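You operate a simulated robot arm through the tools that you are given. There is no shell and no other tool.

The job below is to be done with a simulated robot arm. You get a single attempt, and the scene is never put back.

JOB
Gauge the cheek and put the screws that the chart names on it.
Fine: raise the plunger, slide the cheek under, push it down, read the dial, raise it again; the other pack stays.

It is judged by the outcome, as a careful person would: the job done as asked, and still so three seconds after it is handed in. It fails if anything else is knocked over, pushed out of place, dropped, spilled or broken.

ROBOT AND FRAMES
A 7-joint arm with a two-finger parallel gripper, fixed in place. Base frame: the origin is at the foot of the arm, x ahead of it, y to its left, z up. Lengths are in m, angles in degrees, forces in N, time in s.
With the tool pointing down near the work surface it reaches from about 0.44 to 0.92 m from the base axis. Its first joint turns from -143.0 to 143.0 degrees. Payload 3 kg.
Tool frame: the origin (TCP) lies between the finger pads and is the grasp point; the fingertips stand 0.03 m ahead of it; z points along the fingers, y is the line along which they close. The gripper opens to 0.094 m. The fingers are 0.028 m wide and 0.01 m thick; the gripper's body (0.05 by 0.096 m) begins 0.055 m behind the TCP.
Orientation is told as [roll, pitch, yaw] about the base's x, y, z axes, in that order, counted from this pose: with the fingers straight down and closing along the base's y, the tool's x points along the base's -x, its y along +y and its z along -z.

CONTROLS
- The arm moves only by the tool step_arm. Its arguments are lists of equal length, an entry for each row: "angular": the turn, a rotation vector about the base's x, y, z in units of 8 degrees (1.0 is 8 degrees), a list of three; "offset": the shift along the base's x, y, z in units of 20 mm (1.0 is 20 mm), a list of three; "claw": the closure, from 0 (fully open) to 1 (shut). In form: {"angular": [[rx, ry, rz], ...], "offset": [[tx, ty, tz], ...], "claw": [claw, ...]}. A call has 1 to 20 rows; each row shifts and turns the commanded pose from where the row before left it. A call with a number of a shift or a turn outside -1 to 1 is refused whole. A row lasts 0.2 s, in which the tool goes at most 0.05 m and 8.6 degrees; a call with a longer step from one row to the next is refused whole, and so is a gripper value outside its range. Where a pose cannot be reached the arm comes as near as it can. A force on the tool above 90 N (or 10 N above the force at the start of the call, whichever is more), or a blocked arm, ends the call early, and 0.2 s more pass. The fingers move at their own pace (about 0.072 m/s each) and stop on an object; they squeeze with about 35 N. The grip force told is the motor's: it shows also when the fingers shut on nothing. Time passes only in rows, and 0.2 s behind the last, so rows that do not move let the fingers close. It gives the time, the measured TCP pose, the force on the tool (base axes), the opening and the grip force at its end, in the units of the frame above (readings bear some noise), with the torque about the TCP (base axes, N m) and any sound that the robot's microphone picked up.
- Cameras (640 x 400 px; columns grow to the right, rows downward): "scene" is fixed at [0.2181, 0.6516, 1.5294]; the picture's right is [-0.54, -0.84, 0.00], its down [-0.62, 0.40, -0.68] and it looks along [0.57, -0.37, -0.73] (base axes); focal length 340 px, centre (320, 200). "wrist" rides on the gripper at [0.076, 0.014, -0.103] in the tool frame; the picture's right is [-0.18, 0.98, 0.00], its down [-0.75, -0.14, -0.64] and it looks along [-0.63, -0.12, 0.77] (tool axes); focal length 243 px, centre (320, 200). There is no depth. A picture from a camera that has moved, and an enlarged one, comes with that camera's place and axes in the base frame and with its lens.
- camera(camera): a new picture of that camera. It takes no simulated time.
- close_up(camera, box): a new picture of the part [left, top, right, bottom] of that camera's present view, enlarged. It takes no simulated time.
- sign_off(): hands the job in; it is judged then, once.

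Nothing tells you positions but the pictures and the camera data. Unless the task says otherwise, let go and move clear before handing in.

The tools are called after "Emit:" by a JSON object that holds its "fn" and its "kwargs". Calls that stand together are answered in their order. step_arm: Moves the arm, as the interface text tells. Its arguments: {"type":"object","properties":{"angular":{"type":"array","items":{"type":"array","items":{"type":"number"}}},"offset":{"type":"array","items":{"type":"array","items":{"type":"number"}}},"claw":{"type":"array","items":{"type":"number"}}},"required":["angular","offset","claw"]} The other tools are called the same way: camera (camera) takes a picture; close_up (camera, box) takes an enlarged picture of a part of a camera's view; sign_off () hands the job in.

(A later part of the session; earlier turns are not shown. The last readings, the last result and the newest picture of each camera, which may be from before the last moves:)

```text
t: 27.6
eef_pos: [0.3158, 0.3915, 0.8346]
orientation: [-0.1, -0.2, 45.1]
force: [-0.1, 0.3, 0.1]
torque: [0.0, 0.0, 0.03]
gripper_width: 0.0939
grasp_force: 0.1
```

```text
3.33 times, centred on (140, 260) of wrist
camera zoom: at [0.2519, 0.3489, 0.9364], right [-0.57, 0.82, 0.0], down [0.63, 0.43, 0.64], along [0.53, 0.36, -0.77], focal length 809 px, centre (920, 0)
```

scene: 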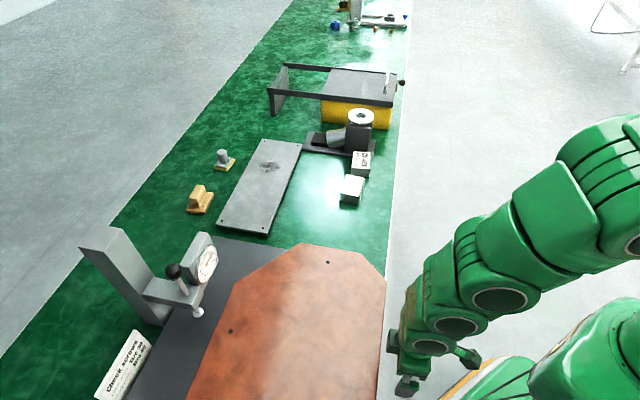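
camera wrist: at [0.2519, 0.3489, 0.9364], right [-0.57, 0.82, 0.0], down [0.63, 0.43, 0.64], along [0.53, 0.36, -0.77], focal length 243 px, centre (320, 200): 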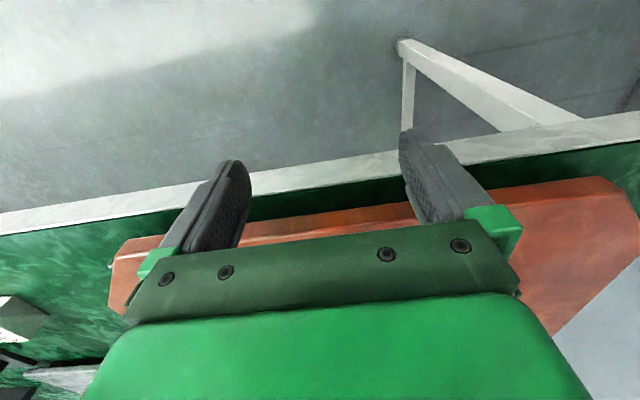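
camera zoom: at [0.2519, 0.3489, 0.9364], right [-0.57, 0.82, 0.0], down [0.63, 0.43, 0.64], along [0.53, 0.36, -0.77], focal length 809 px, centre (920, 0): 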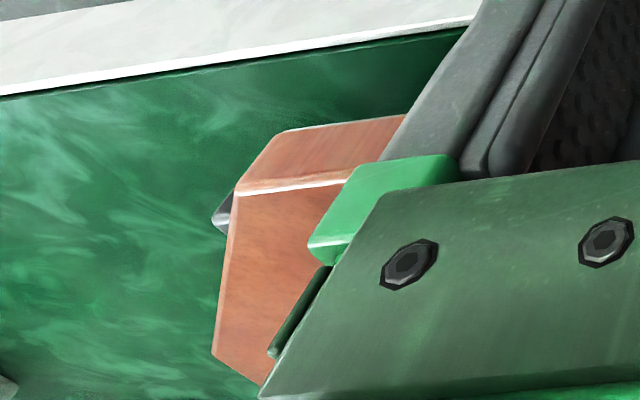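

The cheek's front face runs from about z≈0.798 to 0.820 at n≈0.549. I'll raise the tips slightly and advance to contact.

Emit:
{"fn": "step_arm", "kwargs": {"angular": [[0, 0, 0], [0, 0, 0], [0, 0, 0], [0, 0, 0], [0, 0, 0], [0, 0, 0], [0, 0, 0], [0, 0, 0], [0, 0, 0]], "offset": [[0, 0, 0.1], [0.2, 0.2, 0], [0.2, 0.2, 0], [0.2, 0.2, 0], [0.2, 0.2, 0], [0.2, 0.2, 0], [0.15, 0.15, 0], [0.15, 0.15, 0], [0, 0, 0]], "claw": [0, 0, 0, 0, 0, 0, 0, 0, 0]}}

Emit:
{"fn": "camera", "kwargs": {"camera": "wrist"}}

Emit:
{"fn": "camera", "kwargs": {"camera": "scene"}}

```text
t: 29.6
eef_pos: [0.3431, 0.4162, 0.8355]
orientation: [0.0, 0.0, 45.0]
force: [-1.8, -4.2, 0.1]
torque: [-0.1, 0.08, -0.11]
gripper_width: 0.0941
grasp_force: 0.0
```

```text
taken
camera wrist: at [0.2779, 0.3743, 0.9386], right [-0.57, 0.82, 0.0], down [0.63, 0.43, 0.64], along [0.53, 0.36, -0.77], focal length 243 px, centre (320, 200)
```

wrist: 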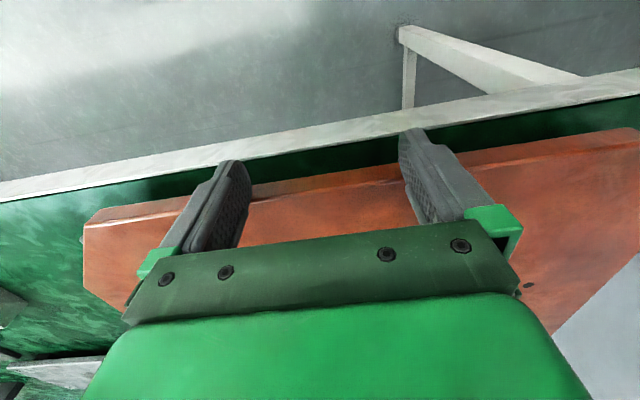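

```text
taken
```

scene: 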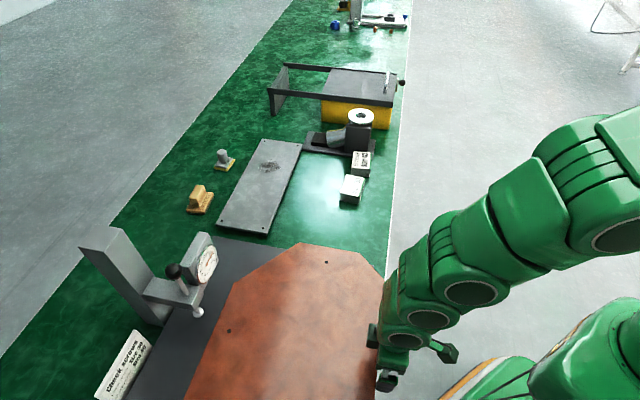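

Contact is made and the cheek slides with only about 5 N. I'll continue the push slowly, stopping before the full distance.

Emit:
{"fn": "step_arm", "kwargs": {"angular": [[0, 0, 0], [0, 0, 0], [0, 0, 0], [0, 0, 0], [0, 0, 0], [0, 0, 0], [0, 0, 0], [0, 0, 0], [0, 0, 0], [0, 0, 0]], "offset": [[0.2, 0.2, 0], [0.2, 0.2, 0], [0.2, 0.2, 0], [0.2, 0.2, 0], [0.2, 0.2, 0], [0.2, 0.2, 0], [0.2, 0.2, 0], [0.2, 0.2, 0], [0.1, 0.1, 0], [0, 0, 0]], "claw": [0, 0, 0, 0, 0, 0, 0, 0, 0, 0]}}

Emit:
{"fn": "camera", "kwargs": {"camera": "scene"}}

Emit:
{"fn": "close_up", "kwargs": {"camera": "scene", "box": [130, 220, 300, 350]}}

```text
t: 31.8
eef_pos: [0.3757, 0.4526, 0.8354]
orientation: [-0.1, -0.1, 45.0]
force: [-3.1, -0.9, 0.2]
torque: [-0.03, 0.1, 0.08]
gripper_width: 0.0941
grasp_force: 0.0
```

```text
taken
```

scene: 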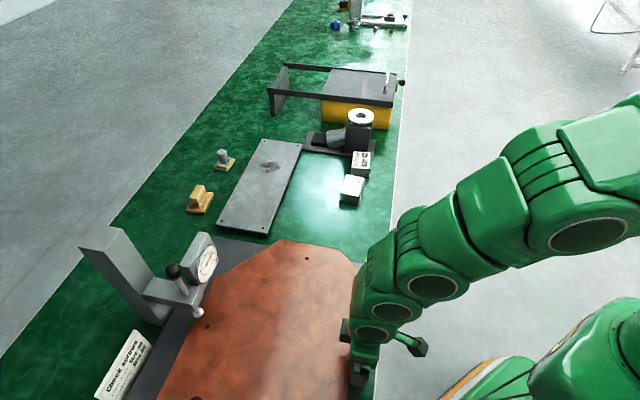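

```text
3.08 times, centred on (215, 285) of scene
camera zoom: at [0.2181, 0.6516, 1.5294], right [-0.54, -0.84, 0.0], down [-0.62, 0.4, -0.68], along [0.57, -0.37, -0.73], focal length 1047 px, centre (643, -62)
```

zoom: 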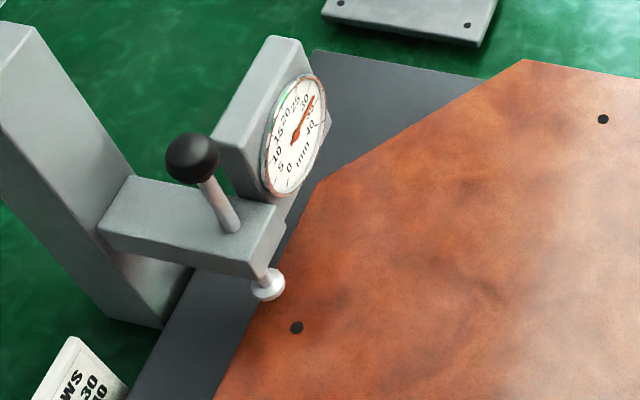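

The cheek has moved about 51 mm and the plunger foot is right at its edge. I'll push about 11 mm more so the foot lands fully on the plate, clear of the hole.

Emit:
{"fn": "step_arm", "kwargs": {"angular": [[0, 0, 0], [0, 0, 0], [0, 0, 0], [0, 0, 0]], "offset": [[0.13, 0.13, 0], [0.13, 0.13, 0], [0.13, 0.13, 0], [0, 0, 0]], "claw": [0, 0, 0, 0]}}

Emit:
{"fn": "close_up", "kwargs": {"camera": "scene", "box": [130, 220, 300, 350]}}

Emit:
{"fn": "camera", "kwargs": {"camera": "wrist"}}

```text
t: 32.8
eef_pos: [0.3831, 0.4588, 0.8364]
orientation: [0.0, 0.0, 45.1]
force: [-3.5, -1.9, -1.7]
torque: [-0.1, 0.03, 0.1]
gripper_width: 0.0938
grasp_force: 0.0
```

```text
3.08 times, centred on (215, 285) of scene
camera zoom: at [0.2181, 0.6516, 1.5294], right [-0.54, -0.84, 0.0], down [-0.62, 0.4, -0.68], along [0.57, -0.37, -0.73], focal length 1047 px, centre (643, -62)
```

zoom: 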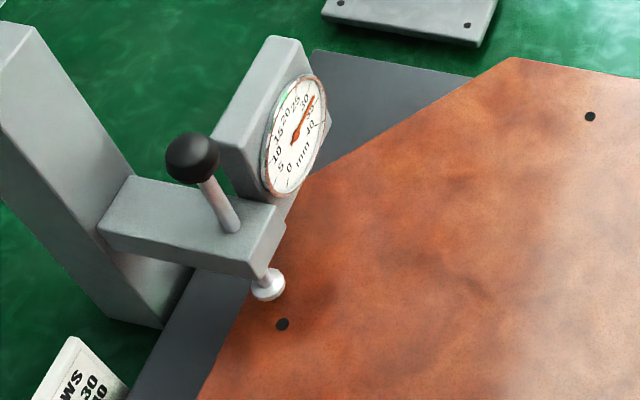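

```text
taken
camera wrist: at [0.3196, 0.4162, 0.9386], right [-0.57, 0.82, 0.0], down [0.63, 0.43, 0.64], along [0.53, 0.36, -0.77], focal length 243 px, centre (320, 200)
```

wrist: 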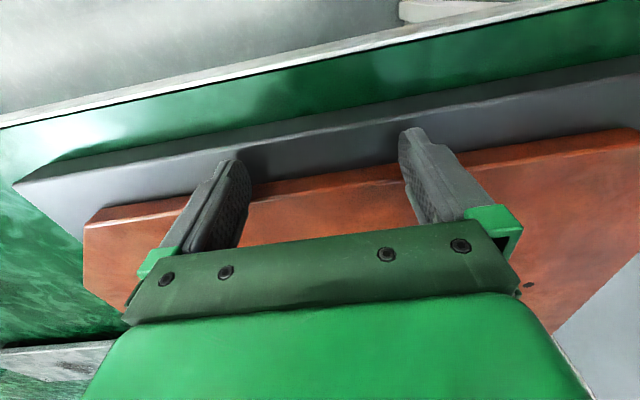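

Nearly there; 3.5 mm more puts the whole foot on the plate while staying clear of the hole.

Emit:
{"fn": "step_arm", "kwargs": {"angular": [[0, 0, 0], [0, 0, 0], [0, 0, 0]], "offset": [[0.0625, 0.0625, 0], [0.0625, 0.0625, 0], [0, 0, 0]], "claw": [0, 0, 0]}}

Emit:
{"fn": "close_up", "kwargs": {"camera": "scene", "box": [160, 250, 250, 330]}}

```text
t: 33.6
eef_pos: [0.386, 0.4609, 0.8361]
orientation: [0.0, -0.1, 45.0]
force: [-3.2, -2.9, -1.4]
torque: [-0.13, 0.06, 0.08]
gripper_width: 0.0939
grasp_force: 0.0
```

```text
5.00 times, centred on (205, 290) of scene
camera zoom: at [0.2181, 0.6516, 1.5294], right [-0.54, -0.84, 0.0], down [-0.62, 0.4, -0.68], along [0.57, -0.37, -0.73], focal length 1701 px, centre (895, -250)
```

zoom: 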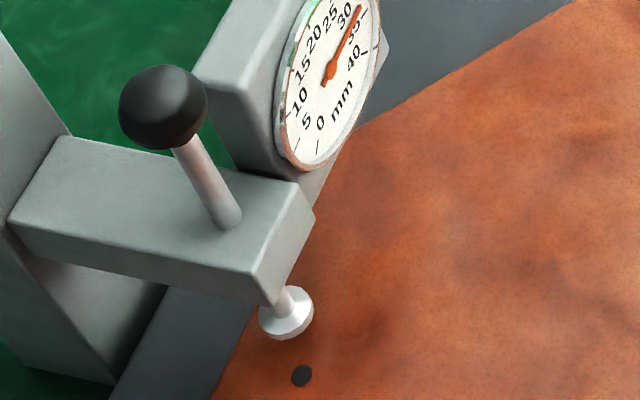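

The foot is now over solid plate with about 6 mm of edge margin. I'll back the fingers off and rise clear.

Emit:
{"fn": "step_arm", "kwargs": {"angular": [[0, 0, 0], [0, 0, 0], [0, 0, 0], [0, 0, 0], [0, 0, 0], [0, 0, 0], [0, 0, 0], [0, 0, 0], [0, 0, 0], [0, 0, 0], [0, 0, 0], [0, 0, 0], [0, 0, 0], [0, 0, 0], [0, 0, 0], [0, 0, 0]], "offset": [[-0.5, -0.5, 0], [-0.5, -0.5, 0], [0, 0, 1], [0, 0, 1], [0, 0, 1], [0, 0, 1], [0, 0, 1], [0, 0, 1], [0, 0, 1], [0, 0, 1], [0, 0, 1], [0, 0, 1], [0, 0, 1], [0, 0, 1], [0, 0, 1], [0, 0, 1]], "claw": [0, 0, 0, 0, 0, 0, 0, 0, 0.36, 0.36, 0.36, 0.36, 0.36, 0.36, 0.36, 0.36]}}

Emit:
{"fn": "step_arm", "kwargs": {"angular": [[0, 0, -1], [0, 0, -1], [0, 0, -1], [0, 0, -1], [0, 0, -1], [0, 0, -1], [0, 0, -1], [0, 0, -1], [0, 0, -1], [0, 0, -1], [0, 0, -1], [0, 0, -0.25], [0.619, -0.619, 0], [0.619, -0.619, 0], [0.619, -0.619, 0], [0.619, -0.619, 0], [0.619, -0.619, 0], [0, 0, 0]], "offset": [[0.57, 0.587, 0], [0.57, 0.587, 0], [0.57, 0.587, 0], [0.57, 0.587, 0], [0.57, 0.587, 0], [0.57, 0.587, 0], [0.57, 0.587, 0], [0.57, 0.587, 0], [0.57, 0.587, 0], [0.57, 0.587, 0], [0, 0, 0], [0, 0, 0], [0, 0, 0], [0, 0, 0], [0, 0, 0], [0, 0, 0], [0, 0, 0], [0, 0, 0]], "claw": [0.36, 0.36, 0.36, 0.36, 0.36, 0.36, 0.36, 0.36, 0.36, 0.36, 0.36, 0.36, 0.36, 0.36, 0.36, 0.36, 0.36, 0.36]}}

Emit:
{"fn": "camera", "kwargs": {"camera": "wrist"}}

Emit:
{"fn": "camera", "kwargs": {"camera": "scene"}}

```text
t: 37.0
eef_pos: [0.3654, 0.442, 1.1157]
orientation: [0.0, -0.1, 45.1]
force: [-0.3, 0.0, 0.5]
torque: [-0.01, 0.03, -0.01]
gripper_width: 0.06
grasp_force: 0.1
```

```text
t: 40.8
eef_pos: [0.4787, 0.5586, 1.115]
orientation: [35.1, -0.1, -45.1]
force: [-0.3, -0.4, 0.5]
torque: [-0.01, -0.01, 0.01]
gripper_width: 0.0602
grasp_force: 0.1
```

```text
taken
camera wrist: at [0.3926, 0.5801, 1.2082], right [0.7, 0.44, 0.56], down [0.19, -0.87, 0.45], along [0.69, -0.2, -0.69], focal length 243 px, centre (320, 200)
```

wrist: 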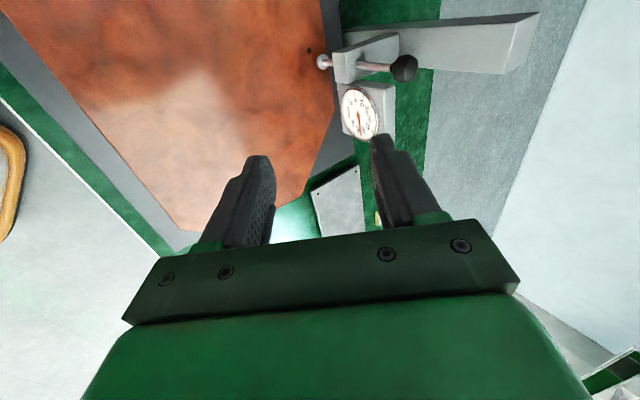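

```text
taken
```

scene: 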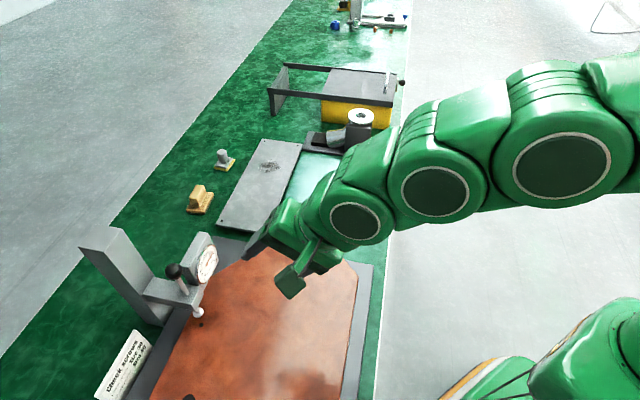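

I'll retrace the proven path to the knob and grip it again.

Emit:
{"fn": "step_arm", "kwargs": {"angular": [[0, 0, 0], [0, 0, 0], [0, 0, 0], [0, 0, 0], [0, 0, 0], [0, 0, 0]], "offset": [[0.925, 0.938, -0.2], [0.925, 0.938, -0.2], [0.925, 0.938, -0.2], [0.925, 0.938, -0.2], [0.925, 0.938, -0.2], [0, 0, 0]], "claw": [0.36, 0.36, 0.36, 0.36, 0.36, 0.36]}}

Emit:
{"fn": "camera", "kwargs": {"camera": "wrist"}}

```text
t: 42.2
eef_pos: [0.5732, 0.6529, 1.0967]
orientation: [35.0, 0.0, -45.0]
force: [0.3, -0.1, 0.6]
torque: [0.02, -0.03, -0.05]
gripper_width: 0.0606
grasp_force: 0.0
```

```text
taken
camera wrist: at [0.4848, 0.6745, 1.1885], right [0.7, 0.44, 0.56], down [0.19, -0.87, 0.45], along [0.69, -0.2, -0.69], focal length 243 px, centre (320, 200)
```

wrist: 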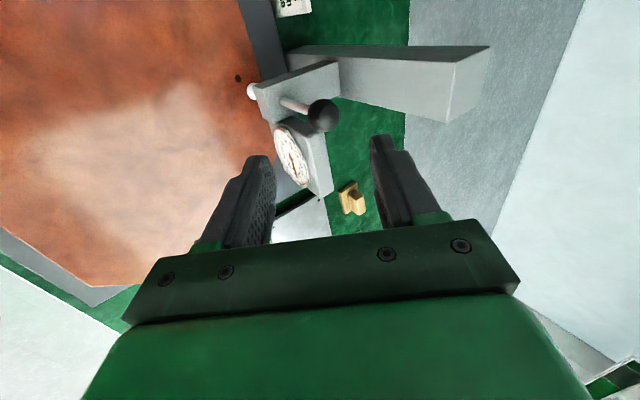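

Same view as before, with the knob aligned. I'll go in and close.

Emit:
{"fn": "step_arm", "kwargs": {"angular": [[0, 0, 0], [0, 0, 0], [0, 0, 0], [0, 0, 0], [0, 0, 0], [0, 0, 0], [0, 0, 0], [0, 0, 0], [0, 0, 0]], "offset": [[0.41, 0.41, -0.81], [0.41, 0.41, -0.81], [0.41, 0.41, -0.81], [0.41, 0.41, -0.81], [0.41, 0.41, -0.81], [0, 0, 0], [0, 0, 0], [0, 0, 0], [0, 0, 0]], "claw": [0.36, 0.36, 0.36, 0.36, 0.36, 0.36, 0.75, 0.85, 0.85]}}

Emit:
{"fn": "camera", "kwargs": {"camera": "wrist"}}

```text
t: 44.2
eef_pos: [0.6139, 0.6937, 1.0146]
orientation: [35.0, 0.0, -45.0]
force: [3.9, 3.7, -0.5]
torque: [-0.03, -0.05, 0.03]
gripper_width: 0.0287
grasp_force: 45.0
```

```text
taken
camera wrist: at [0.5269, 0.7153, 1.1068], right [0.7, 0.44, 0.56], down [0.19, -0.87, 0.45], along [0.69, -0.2, -0.69], focal length 243 px, centre (320, 200)
```

wrist: 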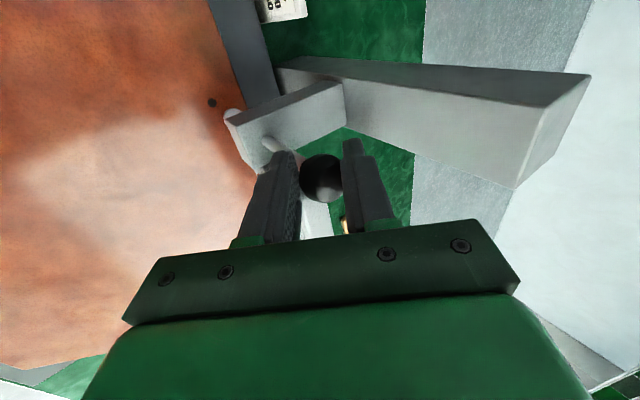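

The knob is gripped cleanly. I'll lower it 6 mm first, then in 1 mm steps until the foot meets the cheek.

Emit:
{"fn": "step_arm", "kwargs": {"angular": [[0, 0, 0], [0, 0, 0], [0, 0, 0], [0, 0, 0]], "offset": [[0, 0, -0.1], [0, 0, -0.1], [0, 0, -0.1], [0, 0, 0]], "claw": [0.85, 0.85, 0.85, 0.85]}}

Emit:
{"fn": "step_arm", "kwargs": {"angular": [[0, 0, 0], [0, 0, 0]], "offset": [[0, 0, -0.05], [0, 0, 0]], "claw": [0.85, 0.85]}}

Emit:
{"fn": "step_arm", "kwargs": {"angular": [[0, 0, 0], [0, 0, 0]], "offset": [[0, 0, -0.05], [0, 0, 0]], "claw": [0.85, 0.85]}}

```text
t: 45.2
eef_pos: [0.6141, 0.6944, 1.0074]
orientation: [35.0, -0.1, -45.0]
force: [17.0, 10.6, -0.4]
torque: [0.18, -0.14, 0.07]
gripper_width: 0.0289
grasp_force: 44.6
```

```text
t: 45.8
eef_pos: [0.614, 0.693, 1.0071]
orientation: [35.1, -0.2, -45.0]
force: [17.7, 9.4, -0.6]
torque: [0.07, -0.2, 0.02]
gripper_width: 0.0286
grasp_force: 44.4
```

```text
t: 46.4
eef_pos: [0.6127, 0.6932, 1.0064]
orientation: [35.1, -0.1, -44.9]
force: [16.9, 7.3, -0.7]
torque: [0.12, -0.2, -0.03]
gripper_width: 0.0287
grasp_force: 45.0
```

No contact yet (vertical force near 0). I'll check the scene and go on in 1 mm steps.

Emit:
{"fn": "step_arm", "kwargs": {"angular": [[0, 0, 0], [0, 0, 0]], "offset": [[0.02, 0.01, -0.05], [0, 0, 0]], "claw": [0.85, 0.85]}}

Emit:
{"fn": "close_up", "kwargs": {"camera": "scene", "box": [140, 240, 260, 340]}}

Emit:
{"fn": "close_up", "kwargs": {"camera": "wrist", "box": [180, 80, 350, 200]}}

```text
t: 47.0
eef_pos: [0.614, 0.6943, 1.0048]
orientation: [34.9, -0.1, -44.9]
force: [7.3, -1.5, -1.3]
torque: [-0.04, 0.01, 0.0]
gripper_width: 0.0287
grasp_force: 44.9
```

```text
4.00 times, centred on (200, 290) of scene
camera zoom: at [0.2181, 0.6516, 1.5294], right [-0.54, -0.84, 0.0], down [-0.62, 0.4, -0.68], along [0.57, -0.37, -0.73], focal length 1361 px, centre (800, -160)
```

zoom: 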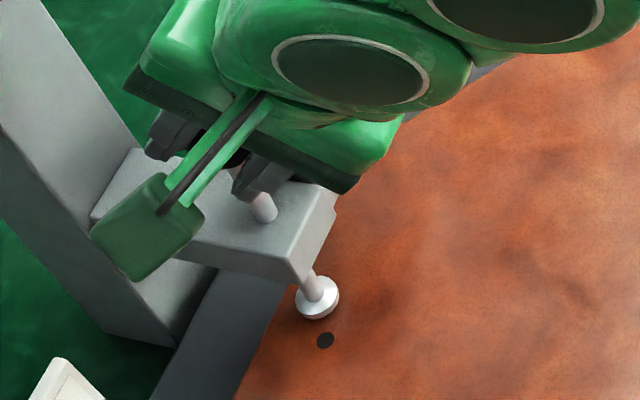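

```text
3.33 times, centred on (265, 140) of wrist
camera zoom: at [0.527, 0.7155, 1.0979], right [0.7, 0.44, 0.56], down [0.19, -0.87, 0.45], along [0.69, -0.21, -0.69], focal length 809 px, centre (503, 400)
```

zoom: 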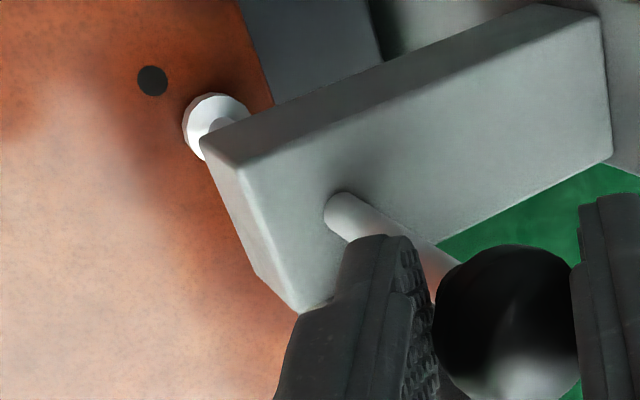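

The foot is just above the cheek. I'll continue in 0.6–1 mm steps, watching the vertical force.

Emit:
{"fn": "step_arm", "kwargs": {"angular": [[0, 0, 0], [0, 0, 0]], "offset": [[0, 0, -0.04], [0, 0, 0]], "claw": [0.85, 0.85]}}

Emit:
{"fn": "step_arm", "kwargs": {"angular": [[0, 0, 0], [0, 0, 0]], "offset": [[0, 0, -0.04], [0, 0, 0]], "claw": [0.85, 0.85]}}

Emit:
{"fn": "step_arm", "kwargs": {"angular": [[0, 0, 0], [0, 0, 0]], "offset": [[0, 0, -0.03], [0, 0, 0]], "claw": [0.85, 0.85]}}

```text
t: 47.6
eef_pos: [0.6143, 0.6927, 1.0054]
orientation: [35.0, -0.1, -45.0]
force: [6.4, -4.6, -0.8]
torque: [-0.12, -0.06, -0.12]
gripper_width: 0.0286
grasp_force: 45.4
```

```text
t: 48.2
eef_pos: [0.6139, 0.6934, 1.0039]
orientation: [35.0, -0.1, -45.0]
force: [7.6, -4.5, -0.3]
torque: [-0.14, -0.08, -0.1]
gripper_width: 0.0287
grasp_force: 45.4
```

```text
t: 48.8
eef_pos: [0.6143, 0.6926, 1.0047]
orientation: [35.0, -0.1, -45.0]
force: [6.2, -8.5, -0.4]
torque: [-0.2, -0.06, -0.16]
gripper_width: 0.0285
grasp_force: 44.7
```

No vertical load yet; I'll continue.

Emit:
{"fn": "step_arm", "kwargs": {"angular": [[0, 0, 0], [0, 0, 0]], "offset": [[0, 0.01, -0.04], [0, 0, 0]], "claw": [0.85, 0.85]}}

Emit:
{"fn": "step_arm", "kwargs": {"angular": [[0, 0, 0], [0, 0, 0]], "offset": [[0, 0, -0.04], [0, 0, 0]], "claw": [0.85, 0.85]}}

Emit:
{"fn": "close_up", "kwargs": {"camera": "scene", "box": [170, 280, 230, 330]}}

```text
t: 49.4
eef_pos: [0.6143, 0.6943, 1.003]
orientation: [35.0, -0.1, -45.0]
force: [3.4, -11.7, -1.3]
torque: [-0.25, -0.01, -0.12]
gripper_width: 0.0288
grasp_force: 44.5
```

```text
t: 50.0
eef_pos: [0.6147, 0.6935, 1.002]
orientation: [35.0, -0.1, -45.0]
force: [0.5, -13.5, -0.5]
torque: [-0.3, 0.01, -0.19]
gripper_width: 0.0286
grasp_force: 44.7
```

```text
8.00 times, centred on (200, 305) of scene
camera zoom: at [0.2181, 0.6516, 1.5294], right [-0.54, -0.84, 0.0], down [-0.62, 0.4, -0.68], along [0.57, -0.37, -0.73], focal length 2722 px, centre (1280, -640)
```

zoom: 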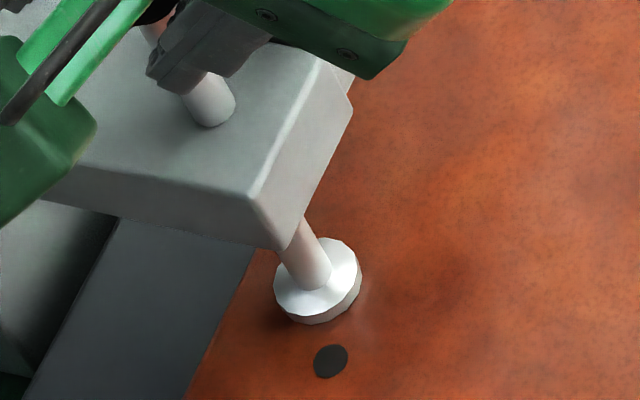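

The foot looks about to touch, and is fully on the plate. A few more small steps will confirm it.

Emit:
{"fn": "step_arm", "kwargs": {"angular": [[0, 0, 0], [0, 0, 0]], "offset": [[0, -0.02, -0.03], [0, 0, 0]], "claw": [0.85, 0.85]}}

Emit:
{"fn": "step_arm", "kwargs": {"angular": [[0, 0, 0], [0, 0, 0]], "offset": [[0, 0, -0.03], [0, 0, 0]], "claw": [0.85, 0.85]}}

Emit:
{"fn": "close_up", "kwargs": {"camera": "scene", "box": [170, 280, 230, 330]}}

```text
t: 50.6
eef_pos: [0.6138, 0.6927, 1.0019]
orientation: [35.1, -0.1, -45.0]
force: [3.1, -6.9, -0.6]
torque: [-0.12, -0.04, -0.07]
gripper_width: 0.0286
grasp_force: 44.7
```

```text
t: 51.2
eef_pos: [0.6143, 0.6937, 1.0019]
orientation: [35.1, -0.1, -45.1]
force: [1.5, -7.9, 5.6]
torque: [-0.12, -0.03, -0.13]
gripper_width: 0.0288
grasp_force: 45.0
```

```text
8.00 times, centred on (200, 305) of scene
camera zoom: at [0.2181, 0.6516, 1.5294], right [-0.54, -0.84, 0.0], down [-0.62, 0.4, -0.68], along [0.57, -0.37, -0.73], focal length 2722 px, centre (1280, -640)
```

zoom: 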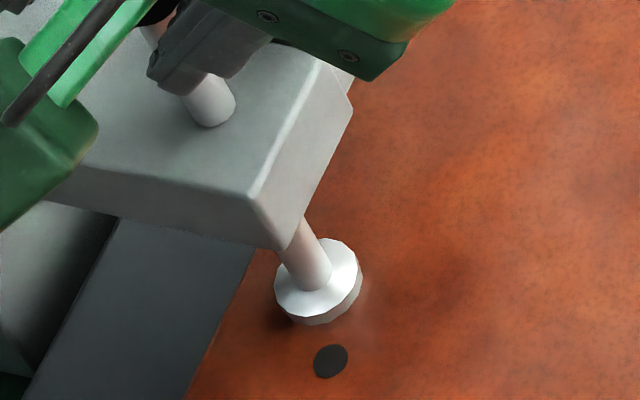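

Vertical force is now rising (5.6 N), so it is in contact. One slight extra press, then I'll release and read.

Emit:
{"fn": "step_arm", "kwargs": {"angular": [[0, 0, 0], [0, 0, 0]], "offset": [[0, 0, -0.03], [0, 0, 0]], "claw": [0.85, 0.85]}}

Emit:
{"fn": "camera", "kwargs": {"camera": "wrist"}}

```text
t: 51.8
eef_pos: [0.6144, 0.6927, 1.002]
orientation: [35.1, -0.1, -45.1]
force: [1.6, -6.1, 13.0]
torque: [-0.15, -0.2, -0.1]
gripper_width: 0.0286
grasp_force: 45.1
```

```text
taken
camera wrist: at [0.5266, 0.7153, 1.0935], right [0.7, 0.44, 0.57], down [0.19, -0.88, 0.45], along [0.69, -0.2, -0.69], focal length 243 px, centre (320, 200)
```

wrist: 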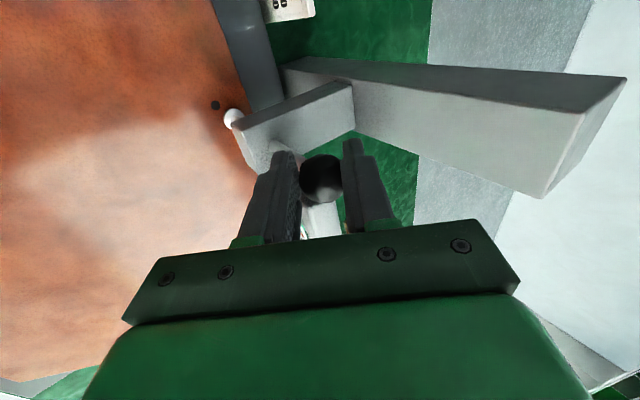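

Firm contact at 13 N. I'll release, back off, and read the dial.

Emit:
{"fn": "step_arm", "kwargs": {"angular": [[0, 0, 0], [0, 0, 0], [0, 0, 0], [0, 0, 0], [0, 0, 0], [0, 0, 0], [0, 0, 0], [0, 0, 0], [0, 0, 0], [0, 0, 0]], "offset": [[0, 0, 0], [0, 0, 0], [0, 0, 0], [-0.4, -0.4, 0.8], [-0.4, -0.4, 0.8], [-0.4, -0.4, 0.8], [-0.4, -0.4, 0.8], [-0.4, -0.4, 0.8], [-0.4, -0.4, 0.8], [0, 0, 0]], "claw": [0.36, 0.36, 0.36, 0.36, 0.36, 0.36, 0.36, 0.36, 0.36, 0.36]}}

Emit:
{"fn": "close_up", "kwargs": {"camera": "wrist", "box": [240, 70, 360, 200]}}

Emit:
{"fn": "close_up", "kwargs": {"camera": "scene", "box": [150, 220, 250, 330]}}

```text
t: 54.0
eef_pos: [0.5651, 0.6457, 1.096]
orientation: [34.9, 0.0, -44.9]
force: [-1.0, 0.5, -0.2]
torque: [-0.02, -0.01, -0.03]
gripper_width: 0.0602
grasp_force: 0.0
```

```text
3.08 times, centred on (300, 135) of wrist
camera zoom: at [0.4788, 0.6674, 1.1887], right [0.7, 0.44, 0.56], down [0.19, -0.87, 0.45], along [0.69, -0.2, -0.69], focal length 746 px, centre (382, 400)
```

zoom: 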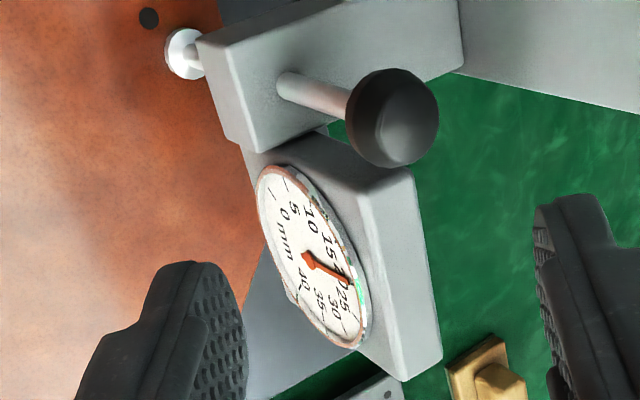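

```text
3.64 times, centred on (200, 275) of scene
camera zoom: at [0.2181, 0.6516, 1.5294], right [-0.54, -0.84, 0.0], down [-0.62, 0.4, -0.68], along [0.57, -0.37, -0.73], focal length 1237 px, centre (756, -73)
```

zoom: 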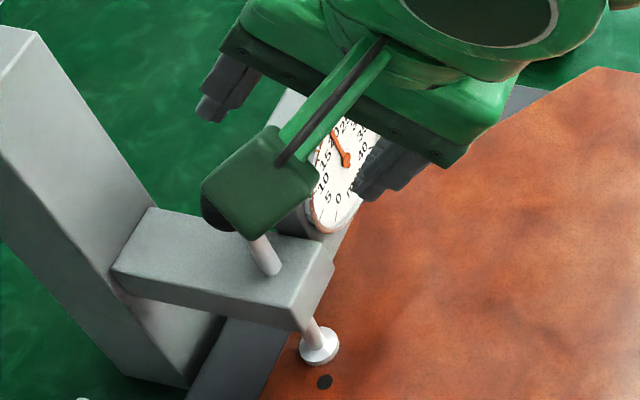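

The pointer appears at about 20. I'll back off further for a clear, unobstructed reading.

Emit:
{"fn": "step_arm", "kwargs": {"angular": [[0, 0, 0], [0, 0, 0], [0, 0, 0], [0, 0, 0], [0, 0, 0], [0, 0, 0]], "offset": [[-0.92, -0.92, 0.2], [-0.92, -0.92, 0.2], [-0.92, -0.92, 0.2], [-0.92, -0.92, 0.2], [-0.92, -0.92, 0.2], [0, 0, 0]], "claw": [0.36, 0.36, 0.36, 0.36, 0.36, 0.36]}}

Emit:
{"fn": "close_up", "kwargs": {"camera": "wrist", "box": [320, 50, 420, 150]}}

Emit:
{"fn": "close_up", "kwargs": {"camera": "scene", "box": [180, 225, 230, 295]}}

Emit:
{"fn": "close_up", "kwargs": {"camera": "scene", "box": [90, 320, 160, 400]}}

```text
t: 55.4
eef_pos: [0.4724, 0.5522, 1.1171]
orientation: [35.0, -0.1, -45.1]
force: [-0.5, 0.4, -0.5]
torque: [0.02, 0.03, 0.0]
gripper_width: 0.06
grasp_force: 0.1
```

```text
4.00 times, centred on (370, 100) of wrist
camera zoom: at [0.3864, 0.5746, 1.2097], right [0.7, 0.44, 0.56], down [0.19, -0.87, 0.45], along [0.69, -0.21, -0.69], focal length 970 px, centre (120, 600)
```

zoom: 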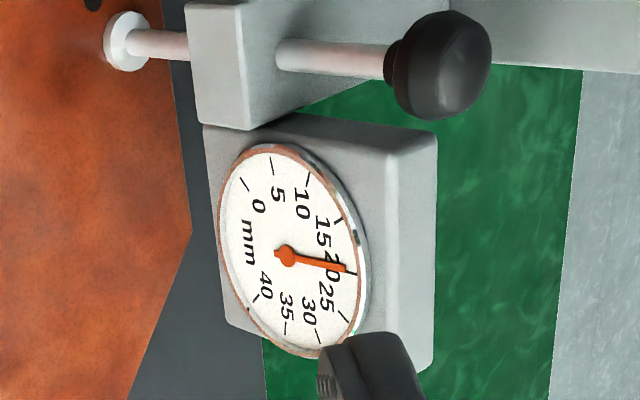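

```text
5.71 times, centred on (205, 260) of scene
camera zoom: at [0.2181, 0.6516, 1.5294], right [-0.54, -0.84, 0.0], down [-0.62, 0.4, -0.68], along [0.57, -0.37, -0.73], focal length 1944 px, centre (977, -143)
```

zoom: 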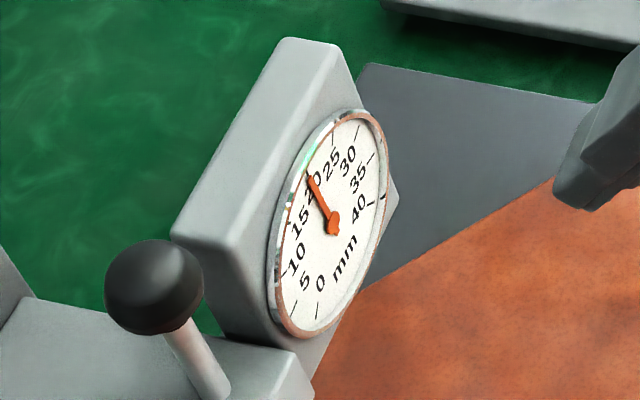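

```text
5.00 times, centred on (125, 360) of scene
camera zoom: at [0.2181, 0.6516, 1.5294], right [-0.54, -0.84, 0.0], down [-0.62, 0.4, -0.68], along [0.57, -0.37, -0.73], focal length 1701 px, centre (1295, -600)
```

zoom: 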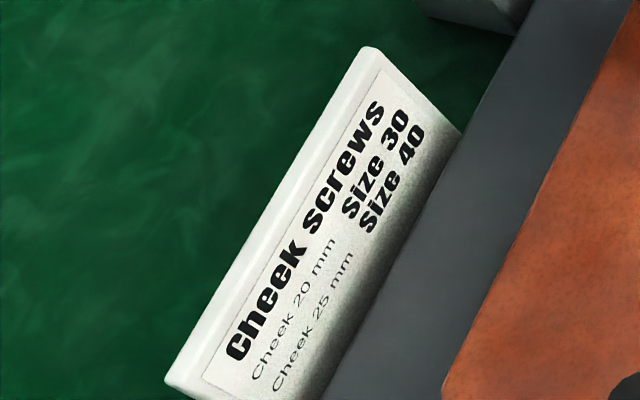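

The dial reads 20 mm, and the chart says Cheek 20 mm → Size 30. Now I'll go back to raise the plunger again.

Emit:
{"fn": "step_arm", "kwargs": {"angular": [[0, 0, 0], [0, 0, 0], [0, 0, 0], [0, 0, 0], [0, 0, 0], [0, 0, 0], [0, 0, 0]], "offset": [[0.84, 0.84, -0.225], [0.84, 0.84, -0.225], [0.84, 0.84, -0.225], [0.84, 0.84, -0.225], [0.84, 0.84, -0.225], [0.84, 0.84, -0.225], [0, 0, 0]], "claw": [0.36, 0.36, 0.36, 0.36, 0.36, 0.36, 0.36]}}

Emit:
{"fn": "camera", "kwargs": {"camera": "wrist"}}

```text
t: 57.0
eef_pos: [0.5744, 0.6542, 1.0905]
orientation: [35.1, -0.1, -44.9]
force: [0.5, -0.4, -0.1]
torque: [0.01, -0.01, 0.02]
gripper_width: 0.0602
grasp_force: 0.0
```

```text
taken
camera wrist: at [0.4876, 0.6758, 1.1826], right [0.7, 0.44, 0.56], down [0.19, -0.87, 0.45], along [0.69, -0.2, -0.69], focal length 243 px, centre (320, 200)
```

wrist: 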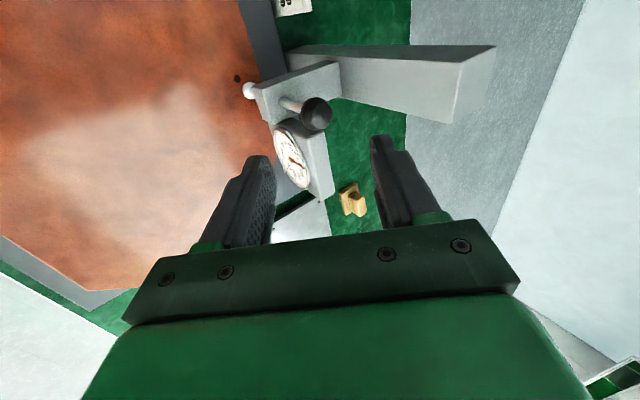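

Aligned again; I'll advance and grip the knob.

Emit:
{"fn": "step_arm", "kwargs": {"angular": [[0, 0, 0], [0, 0, 0], [0, 0, 0], [0, 0, 0], [0, 0, 0], [0, 0, 0], [0, 0, 0], [0, 0, 0], [0, 0, 0]], "offset": [[0.396, 0.39, -0.88], [0.396, 0.39, -0.88], [0.396, 0.39, -0.88], [0.396, 0.39, -0.88], [0.396, 0.39, -0.88], [0, 0, 0], [0, 0, 0], [0, 0, 0], [0, 0, 0]], "claw": [0.36, 0.36, 0.36, 0.36, 0.36, 0.36, 0.75, 0.85, 0.85]}}

Emit:
{"fn": "step_arm", "kwargs": {"angular": [[0, 0, 0], [0, 0, 0], [0, 0, 0], [0, 0, 0], [0, 0, 0]], "offset": [[0, 0, 0.17], [0, 0, 0.17], [0, 0, 0.17], [0, 0, 0.17], [0, 0, 0]], "claw": [0.85, 0.85, 0.85, 0.85, 0.85]}}

Emit:
{"fn": "camera", "kwargs": {"camera": "wrist"}}

Emit:
{"fn": "close_up", "kwargs": {"camera": "scene", "box": [150, 220, 250, 330]}}

```text
t: 59.0
eef_pos: [0.614, 0.6938, 1.0006]
orientation: [35.2, -0.1, -45.0]
force: [10.4, 12.2, 3.2]
torque: [0.08, -0.12, 0.05]
gripper_width: 0.0288
grasp_force: 45.3
```

```text
t: 60.2
eef_pos: [0.615, 0.6937, 1.0149]
orientation: [35.1, -0.2, -45.0]
force: [16.8, 18.6, -0.8]
torque: [0.18, -0.16, 0.15]
gripper_width: 0.0285
grasp_force: 44.7
```

```text
taken
camera wrist: at [0.5272, 0.7151, 1.1073], right [0.7, 0.44, 0.56], down [0.19, -0.87, 0.45], along [0.69, -0.2, -0.69], focal length 243 px, centre (320, 200)
```

wrist: 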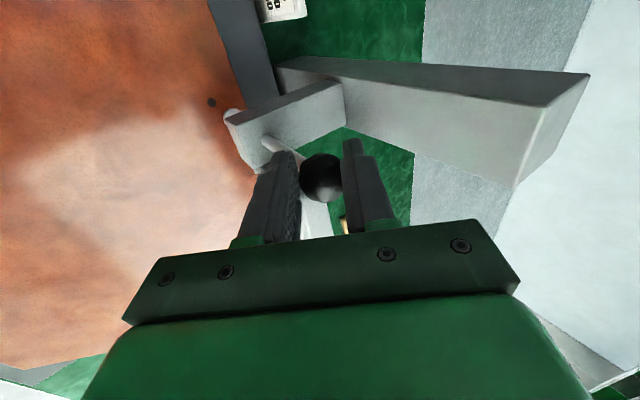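

```text
3.64 times, centred on (200, 275) of scene
camera zoom: at [0.2181, 0.6516, 1.5294], right [-0.54, -0.84, 0.0], down [-0.62, 0.4, -0.68], along [0.57, -0.37, -0.73], focal length 1237 px, centre (756, -73)
```

zoom: 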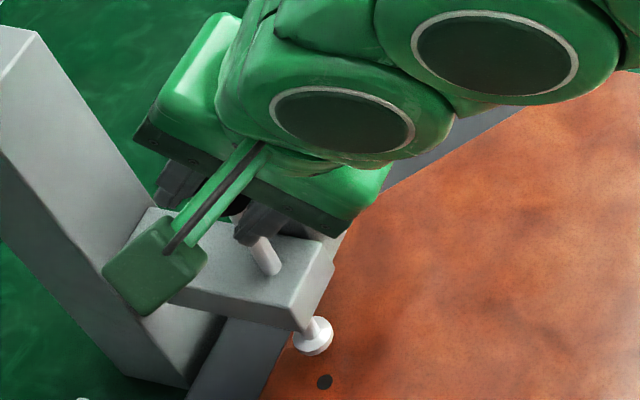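

The plunger is raised again. I'll relieve the side load, release and back off.

Emit:
{"fn": "step_arm", "kwargs": {"angular": [[0, 0, 0], [0, 0, 0], [0, 0, 0], [0, 0, 0], [0, 0, 0], [0, 0, 0], [0, 0, 0], [0, 0, 0], [0, 0, 0], [0, 0, 0], [0, 0, 0], [0, 0, 0], [0, 0, 0], [-0.619, 0.619, 0], [-0.619, 0.619, 0], [-0.619, 0.619, 0], [-0.619, 0.619, 0], [-0.619, 0.619, 0]], "offset": [[0.03, 0.03, 0], [0, 0, 0], [0, 0, 0], [0, 0, 0], [0, 0, 0], [-0.4, -0.4, 0.8], [-0.4, -0.4, 0.8], [-0.4, -0.4, 0.8], [-0.4, -0.4, 0.8], [-0.4, -0.4, 0.8], [-0.75, -0.75, 0.2], [-0.75, -0.75, 0.2], [-0.75, -0.75, 0.2], [-0.75, -0.75, 0.2], [-0.75, -0.75, 0.2], [-0.75, -0.75, 0.2], [-0.75, -0.75, 0], [-0.75, -0.75, 0]], "claw": [0.85, 0.85, 0.36, 0.36, 0.36, 0.36, 0.36, 0.36, 0.36, 0.36, 0.36, 0.36, 0.36, 0.36, 0.36, 0.36, 0.36, 0.36]}}

Emit:
{"fn": "close_up", "kwargs": {"camera": "scene", "box": [150, 220, 250, 330]}}

Emit:
{"fn": "camera", "kwargs": {"camera": "scene"}}

Emit:
{"fn": "camera", "kwargs": {"camera": "wrist"}}

```text
t: 64.0
eef_pos: [0.4547, 0.5323, 1.1196]
orientation: [-0.3, 0.0, -45.0]
force: [0.4, 0.3, 0.7]
torque: [0.0, -0.01, 0.02]
gripper_width: 0.06
grasp_force: 0.0
```

```text
3.64 times, centred on (200, 275) of scene
camera zoom: at [0.2181, 0.6516, 1.5294], right [-0.54, -0.84, 0.0], down [-0.62, 0.4, -0.68], along [0.57, -0.37, -0.73], focal length 1237 px, centre (756, -73)
```

zoom: 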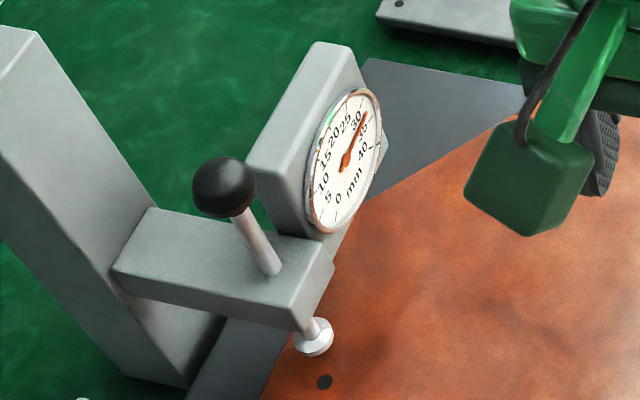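

```text
taken
```

scene: 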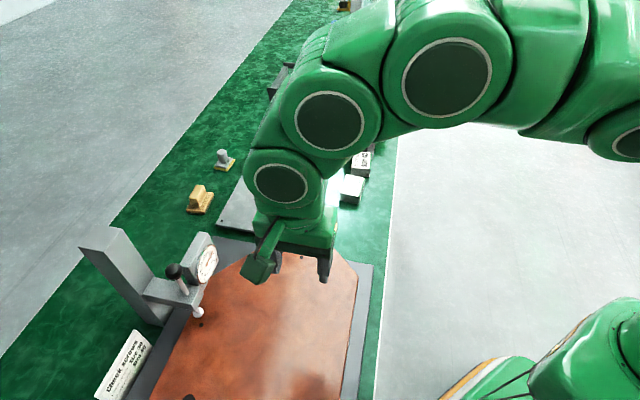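

```text
taken
camera wrist: at [0.4112, 0.5986, 1.2214], right [0.83, 0.56, 0.0], down [0.43, -0.63, 0.64], along [0.36, -0.53, -0.77], focal length 243 px, centre (320, 200)
```

wrist: 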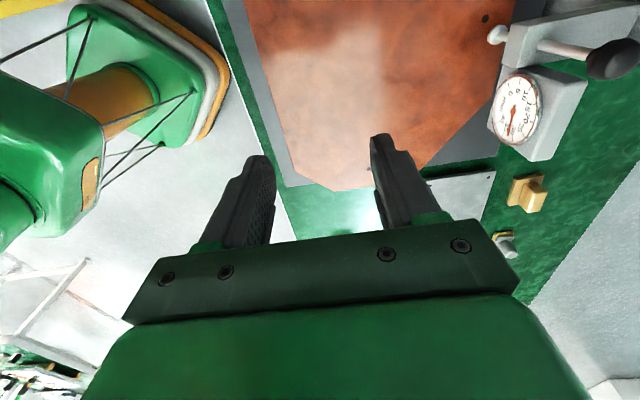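

The plunger is up at about 33. Next I'll move over to view the Size 30 pack.

Emit:
{"fn": "step_arm", "kwargs": {"angular": [[0, 0, 1], [0, 0, 1], [0, 0, 1], [0, 0, 1], [0, 0, 1], [0, 0, 0.625], [0, 0, 0], [0, 0, 0], [0, 0, 0], [0, 0, 0], [0, 0, 0], [0, 0, 0], [0, 0, 0], [0, 0, 0], [0, 0, 0], [0, 0, 0]], "offset": [[0.2, -0.97, 0.1], [0.2, -0.97, 0.1], [0.2, -0.97, 0], [0.2, -0.97, 0], [0.2, -0.97, 0], [0.3, -0.97, -0.2], [0.4, -0.97, -0.3], [0.4, -0.97, -0.4], [0.4, -0.97, -0.4], [0.4, -0.97, -0.4], [0.4, -0.97, -0.4], [0.4, -0.97, -0.4], [0.4, -0.97, -0.4], [0.4, -0.97, -0.4], [0.4, -0.97, -0.4], [0, 0, 0]], "claw": [0, 0, 0, 0, 0, 0, 0, 0, 0, 0, 0, 0, 0, 0, 0, 0]}}

Emit:
{"fn": "camera", "kwargs": {"camera": "wrist"}}

Emit:
{"fn": "camera", "kwargs": {"camera": "scene"}}

```text
t: 67.4
eef_pos: [0.5527, 0.2418, 1.05]
orientation: [-0.1, -0.1, 0.0]
force: [0.8, 0.0, 0.0]
torque: [-0.03, 0.02, -0.02]
gripper_width: 0.0939
grasp_force: 0.0
```

```text
taken
camera wrist: at [0.4765, 0.2579, 1.1523], right [0.18, 0.98, 0.0], down [0.75, -0.14, 0.64], along [0.63, -0.12, -0.77], focal length 243 px, centre (320, 200)
```

wrist: 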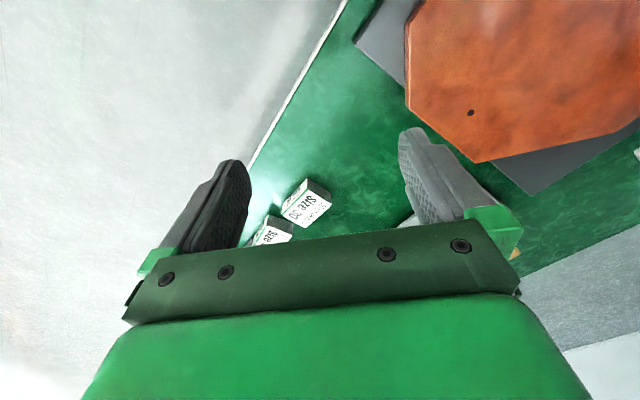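

```text
taken
```

scene: 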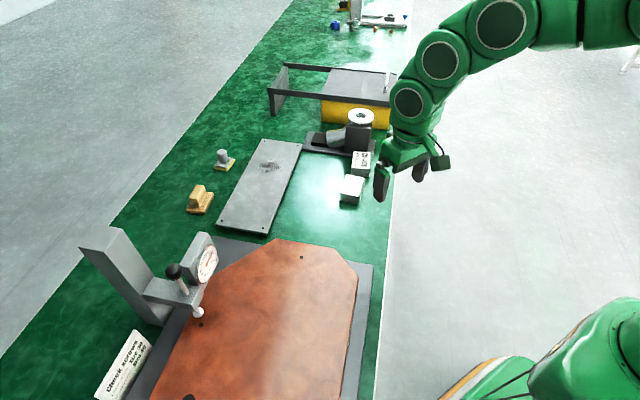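

Emit:
{"fn": "close_up", "kwargs": {"camera": "wrist", "box": [240, 160, 360, 250]}}

Emit:
{"fn": "close_up", "kwargs": {"camera": "scene", "box": [320, 130, 390, 220]}}

```text
4.44 times, centred on (300, 205) of wrist
camera zoom: at [0.4765, 0.2579, 1.1523], right [0.18, 0.98, 0.0], down [0.75, -0.14, 0.64], along [0.63, -0.12, -0.77], focal length 1078 px, centre (409, 178)
```

zoom: 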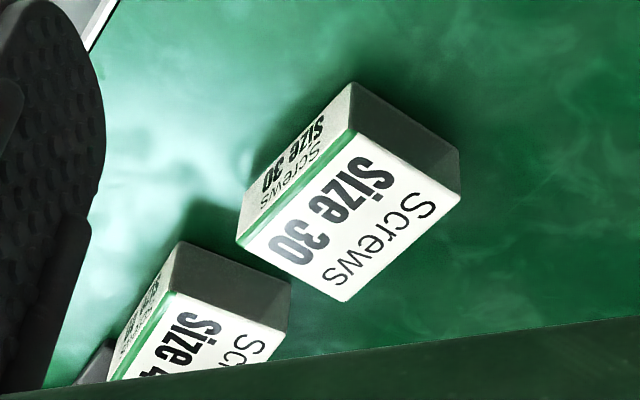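

```text
4.44 times, centred on (355, 175) of scene
camera zoom: at [0.2181, 0.6516, 1.5294], right [-0.54, -0.84, 0.0], down [-0.62, 0.4, -0.68], along [0.57, -0.37, -0.73], focal length 1512 px, centre (164, 311)
```

zoom: 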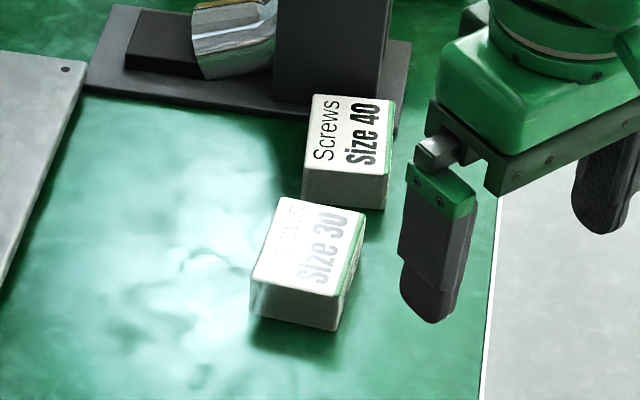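

The Size 30 pack is at about (0.775, 0.174), top z≈0.81, 55×80 mm, with the short side along about 41°. I'll go to a pre-grasp above it at yaw −49, gripping across the short side.

Emit:
{"fn": "step_arm", "kwargs": {"angular": [[0, 0, -1], [0, 0, -1], [0, 0, -1], [0, 0, -1], [0, 0, -1], [0, 0, -1], [0, 0, -0.12], [0, 0, 0], [0, 0, 0], [0, 0, 0], [0, 0, 0], [0, 0, 0], [0, 0, 0]], "offset": [[0.926, -0.281, -0.5], [0.926, -0.281, -0.5], [0.926, -0.281, -0.5], [0.926, -0.281, -0.5], [0.926, -0.281, -0.5], [0.926, -0.281, -0.5], [0.926, -0.281, -0.5], [0.926, -0.281, -0.5], [0.926, -0.281, -0.5], [0.926, -0.281, -0.5], [0.926, -0.281, -0.5], [0.926, -0.281, -0.5], [0, 0, -0.5]], "claw": [0, 0, 0, 0, 0, 0, 0, 0, 0, 0, 0, 0, 0]}}

Emit:
{"fn": "camera", "kwargs": {"camera": "wrist"}}

Emit:
{"fn": "camera", "kwargs": {"camera": "scene"}}

```text
t: 70.2
eef_pos: [0.7752, 0.1738, 0.9183]
orientation: [0.0, 0.0, -48.9]
force: [0.3, -0.6, -0.2]
torque: [-0.02, -0.02, 0.01]
gripper_width: 0.094
grasp_force: 0.1
```

```text
taken
camera wrist: at [0.7363, 0.2426, 1.0214], right [0.86, 0.51, 0.0], down [0.39, -0.66, 0.64], along [0.33, -0.55, -0.77], focal length 243 px, centre (320, 200)
```

wrist: 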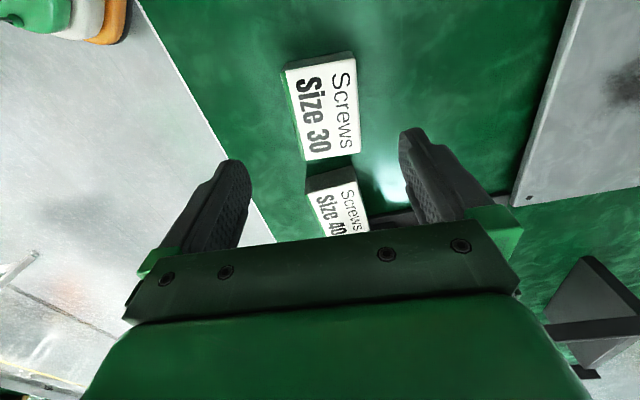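

```text
taken
```

scene: 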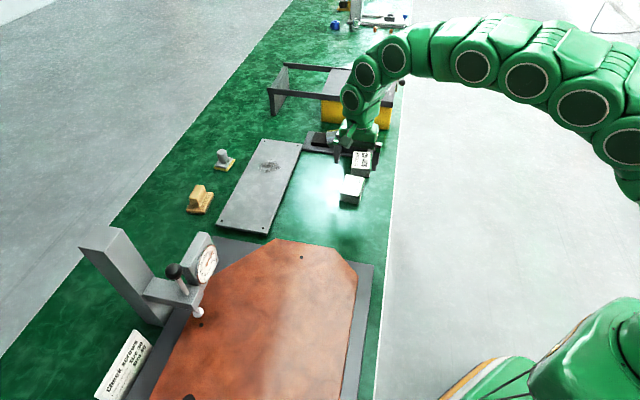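

The pack and the other pack both look undisturbed. I'll zoom in to refine the alignment before descending.

Emit:
{"fn": "close_up", "kwargs": {"camera": "wrist", "box": [250, 30, 410, 180]}}

```text
2.67 times, centred on (330, 105) of wrist
camera zoom: at [0.7363, 0.2426, 1.0214], right [0.86, 0.51, 0.0], down [0.39, -0.66, 0.64], along [0.33, -0.55, -0.77], focal length 647 px, centre (293, 453)
```

zoom: 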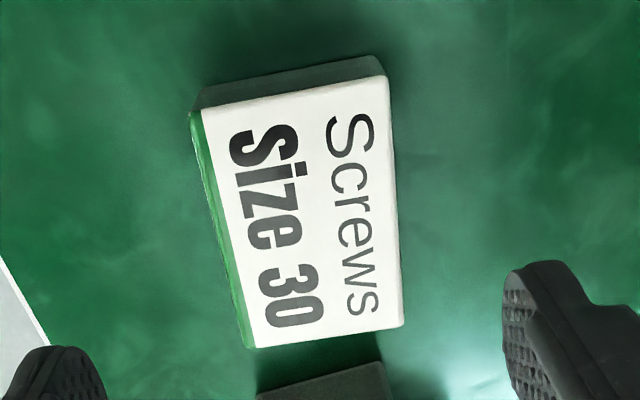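

I'll adjust by a few millimetres and about −2° of yaw, and come down halfway.

Emit:
{"fn": "step_arm", "kwargs": {"angular": [[0, 0, -0.2], [0, 0, 0], [0, 0, 0], [0, 0, 0]], "offset": [[0.25, 0.1, -0.6], [0, 0, -0.8], [0, 0, -0.8], [0, 0, 0]], "claw": [0, 0, 0, 0]}}

Emit:
{"fn": "camera", "kwargs": {"camera": "wrist"}}

Emit:
{"fn": "close_up", "kwargs": {"camera": "scene", "box": [300, 110, 400, 220]}}

```text
t: 71.2
eef_pos: [0.7803, 0.1779, 0.8746]
orientation: [0.1, -0.1, -50.4]
force: [0.0, -0.1, 0.3]
torque: [-0.01, -0.03, -0.02]
gripper_width: 0.0942
grasp_force: 0.1
```

```text
taken
camera wrist: at [0.7429, 0.247, 0.9774], right [0.88, 0.48, 0.0], down [0.37, -0.67, 0.64], along [0.31, -0.56, -0.77], focal length 243 px, centre (320, 200)
```

wrist: 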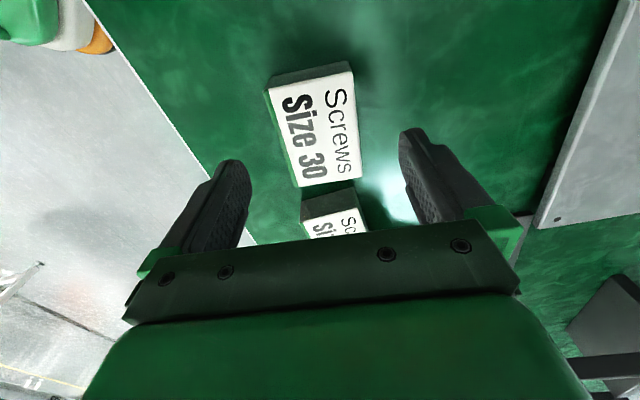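

```text
3.64 times, centred on (350, 165) of scene
camera zoom: at [0.2181, 0.6516, 1.5294], right [-0.54, -0.84, 0.0], down [-0.62, 0.4, -0.68], along [0.57, -0.37, -0.73], focal length 1237 px, centre (211, 327)
```

zoom: 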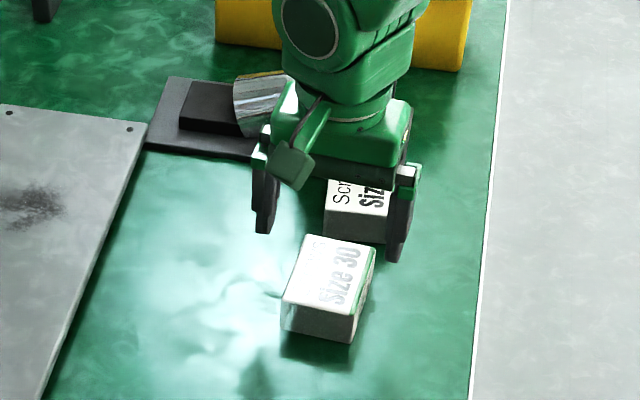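

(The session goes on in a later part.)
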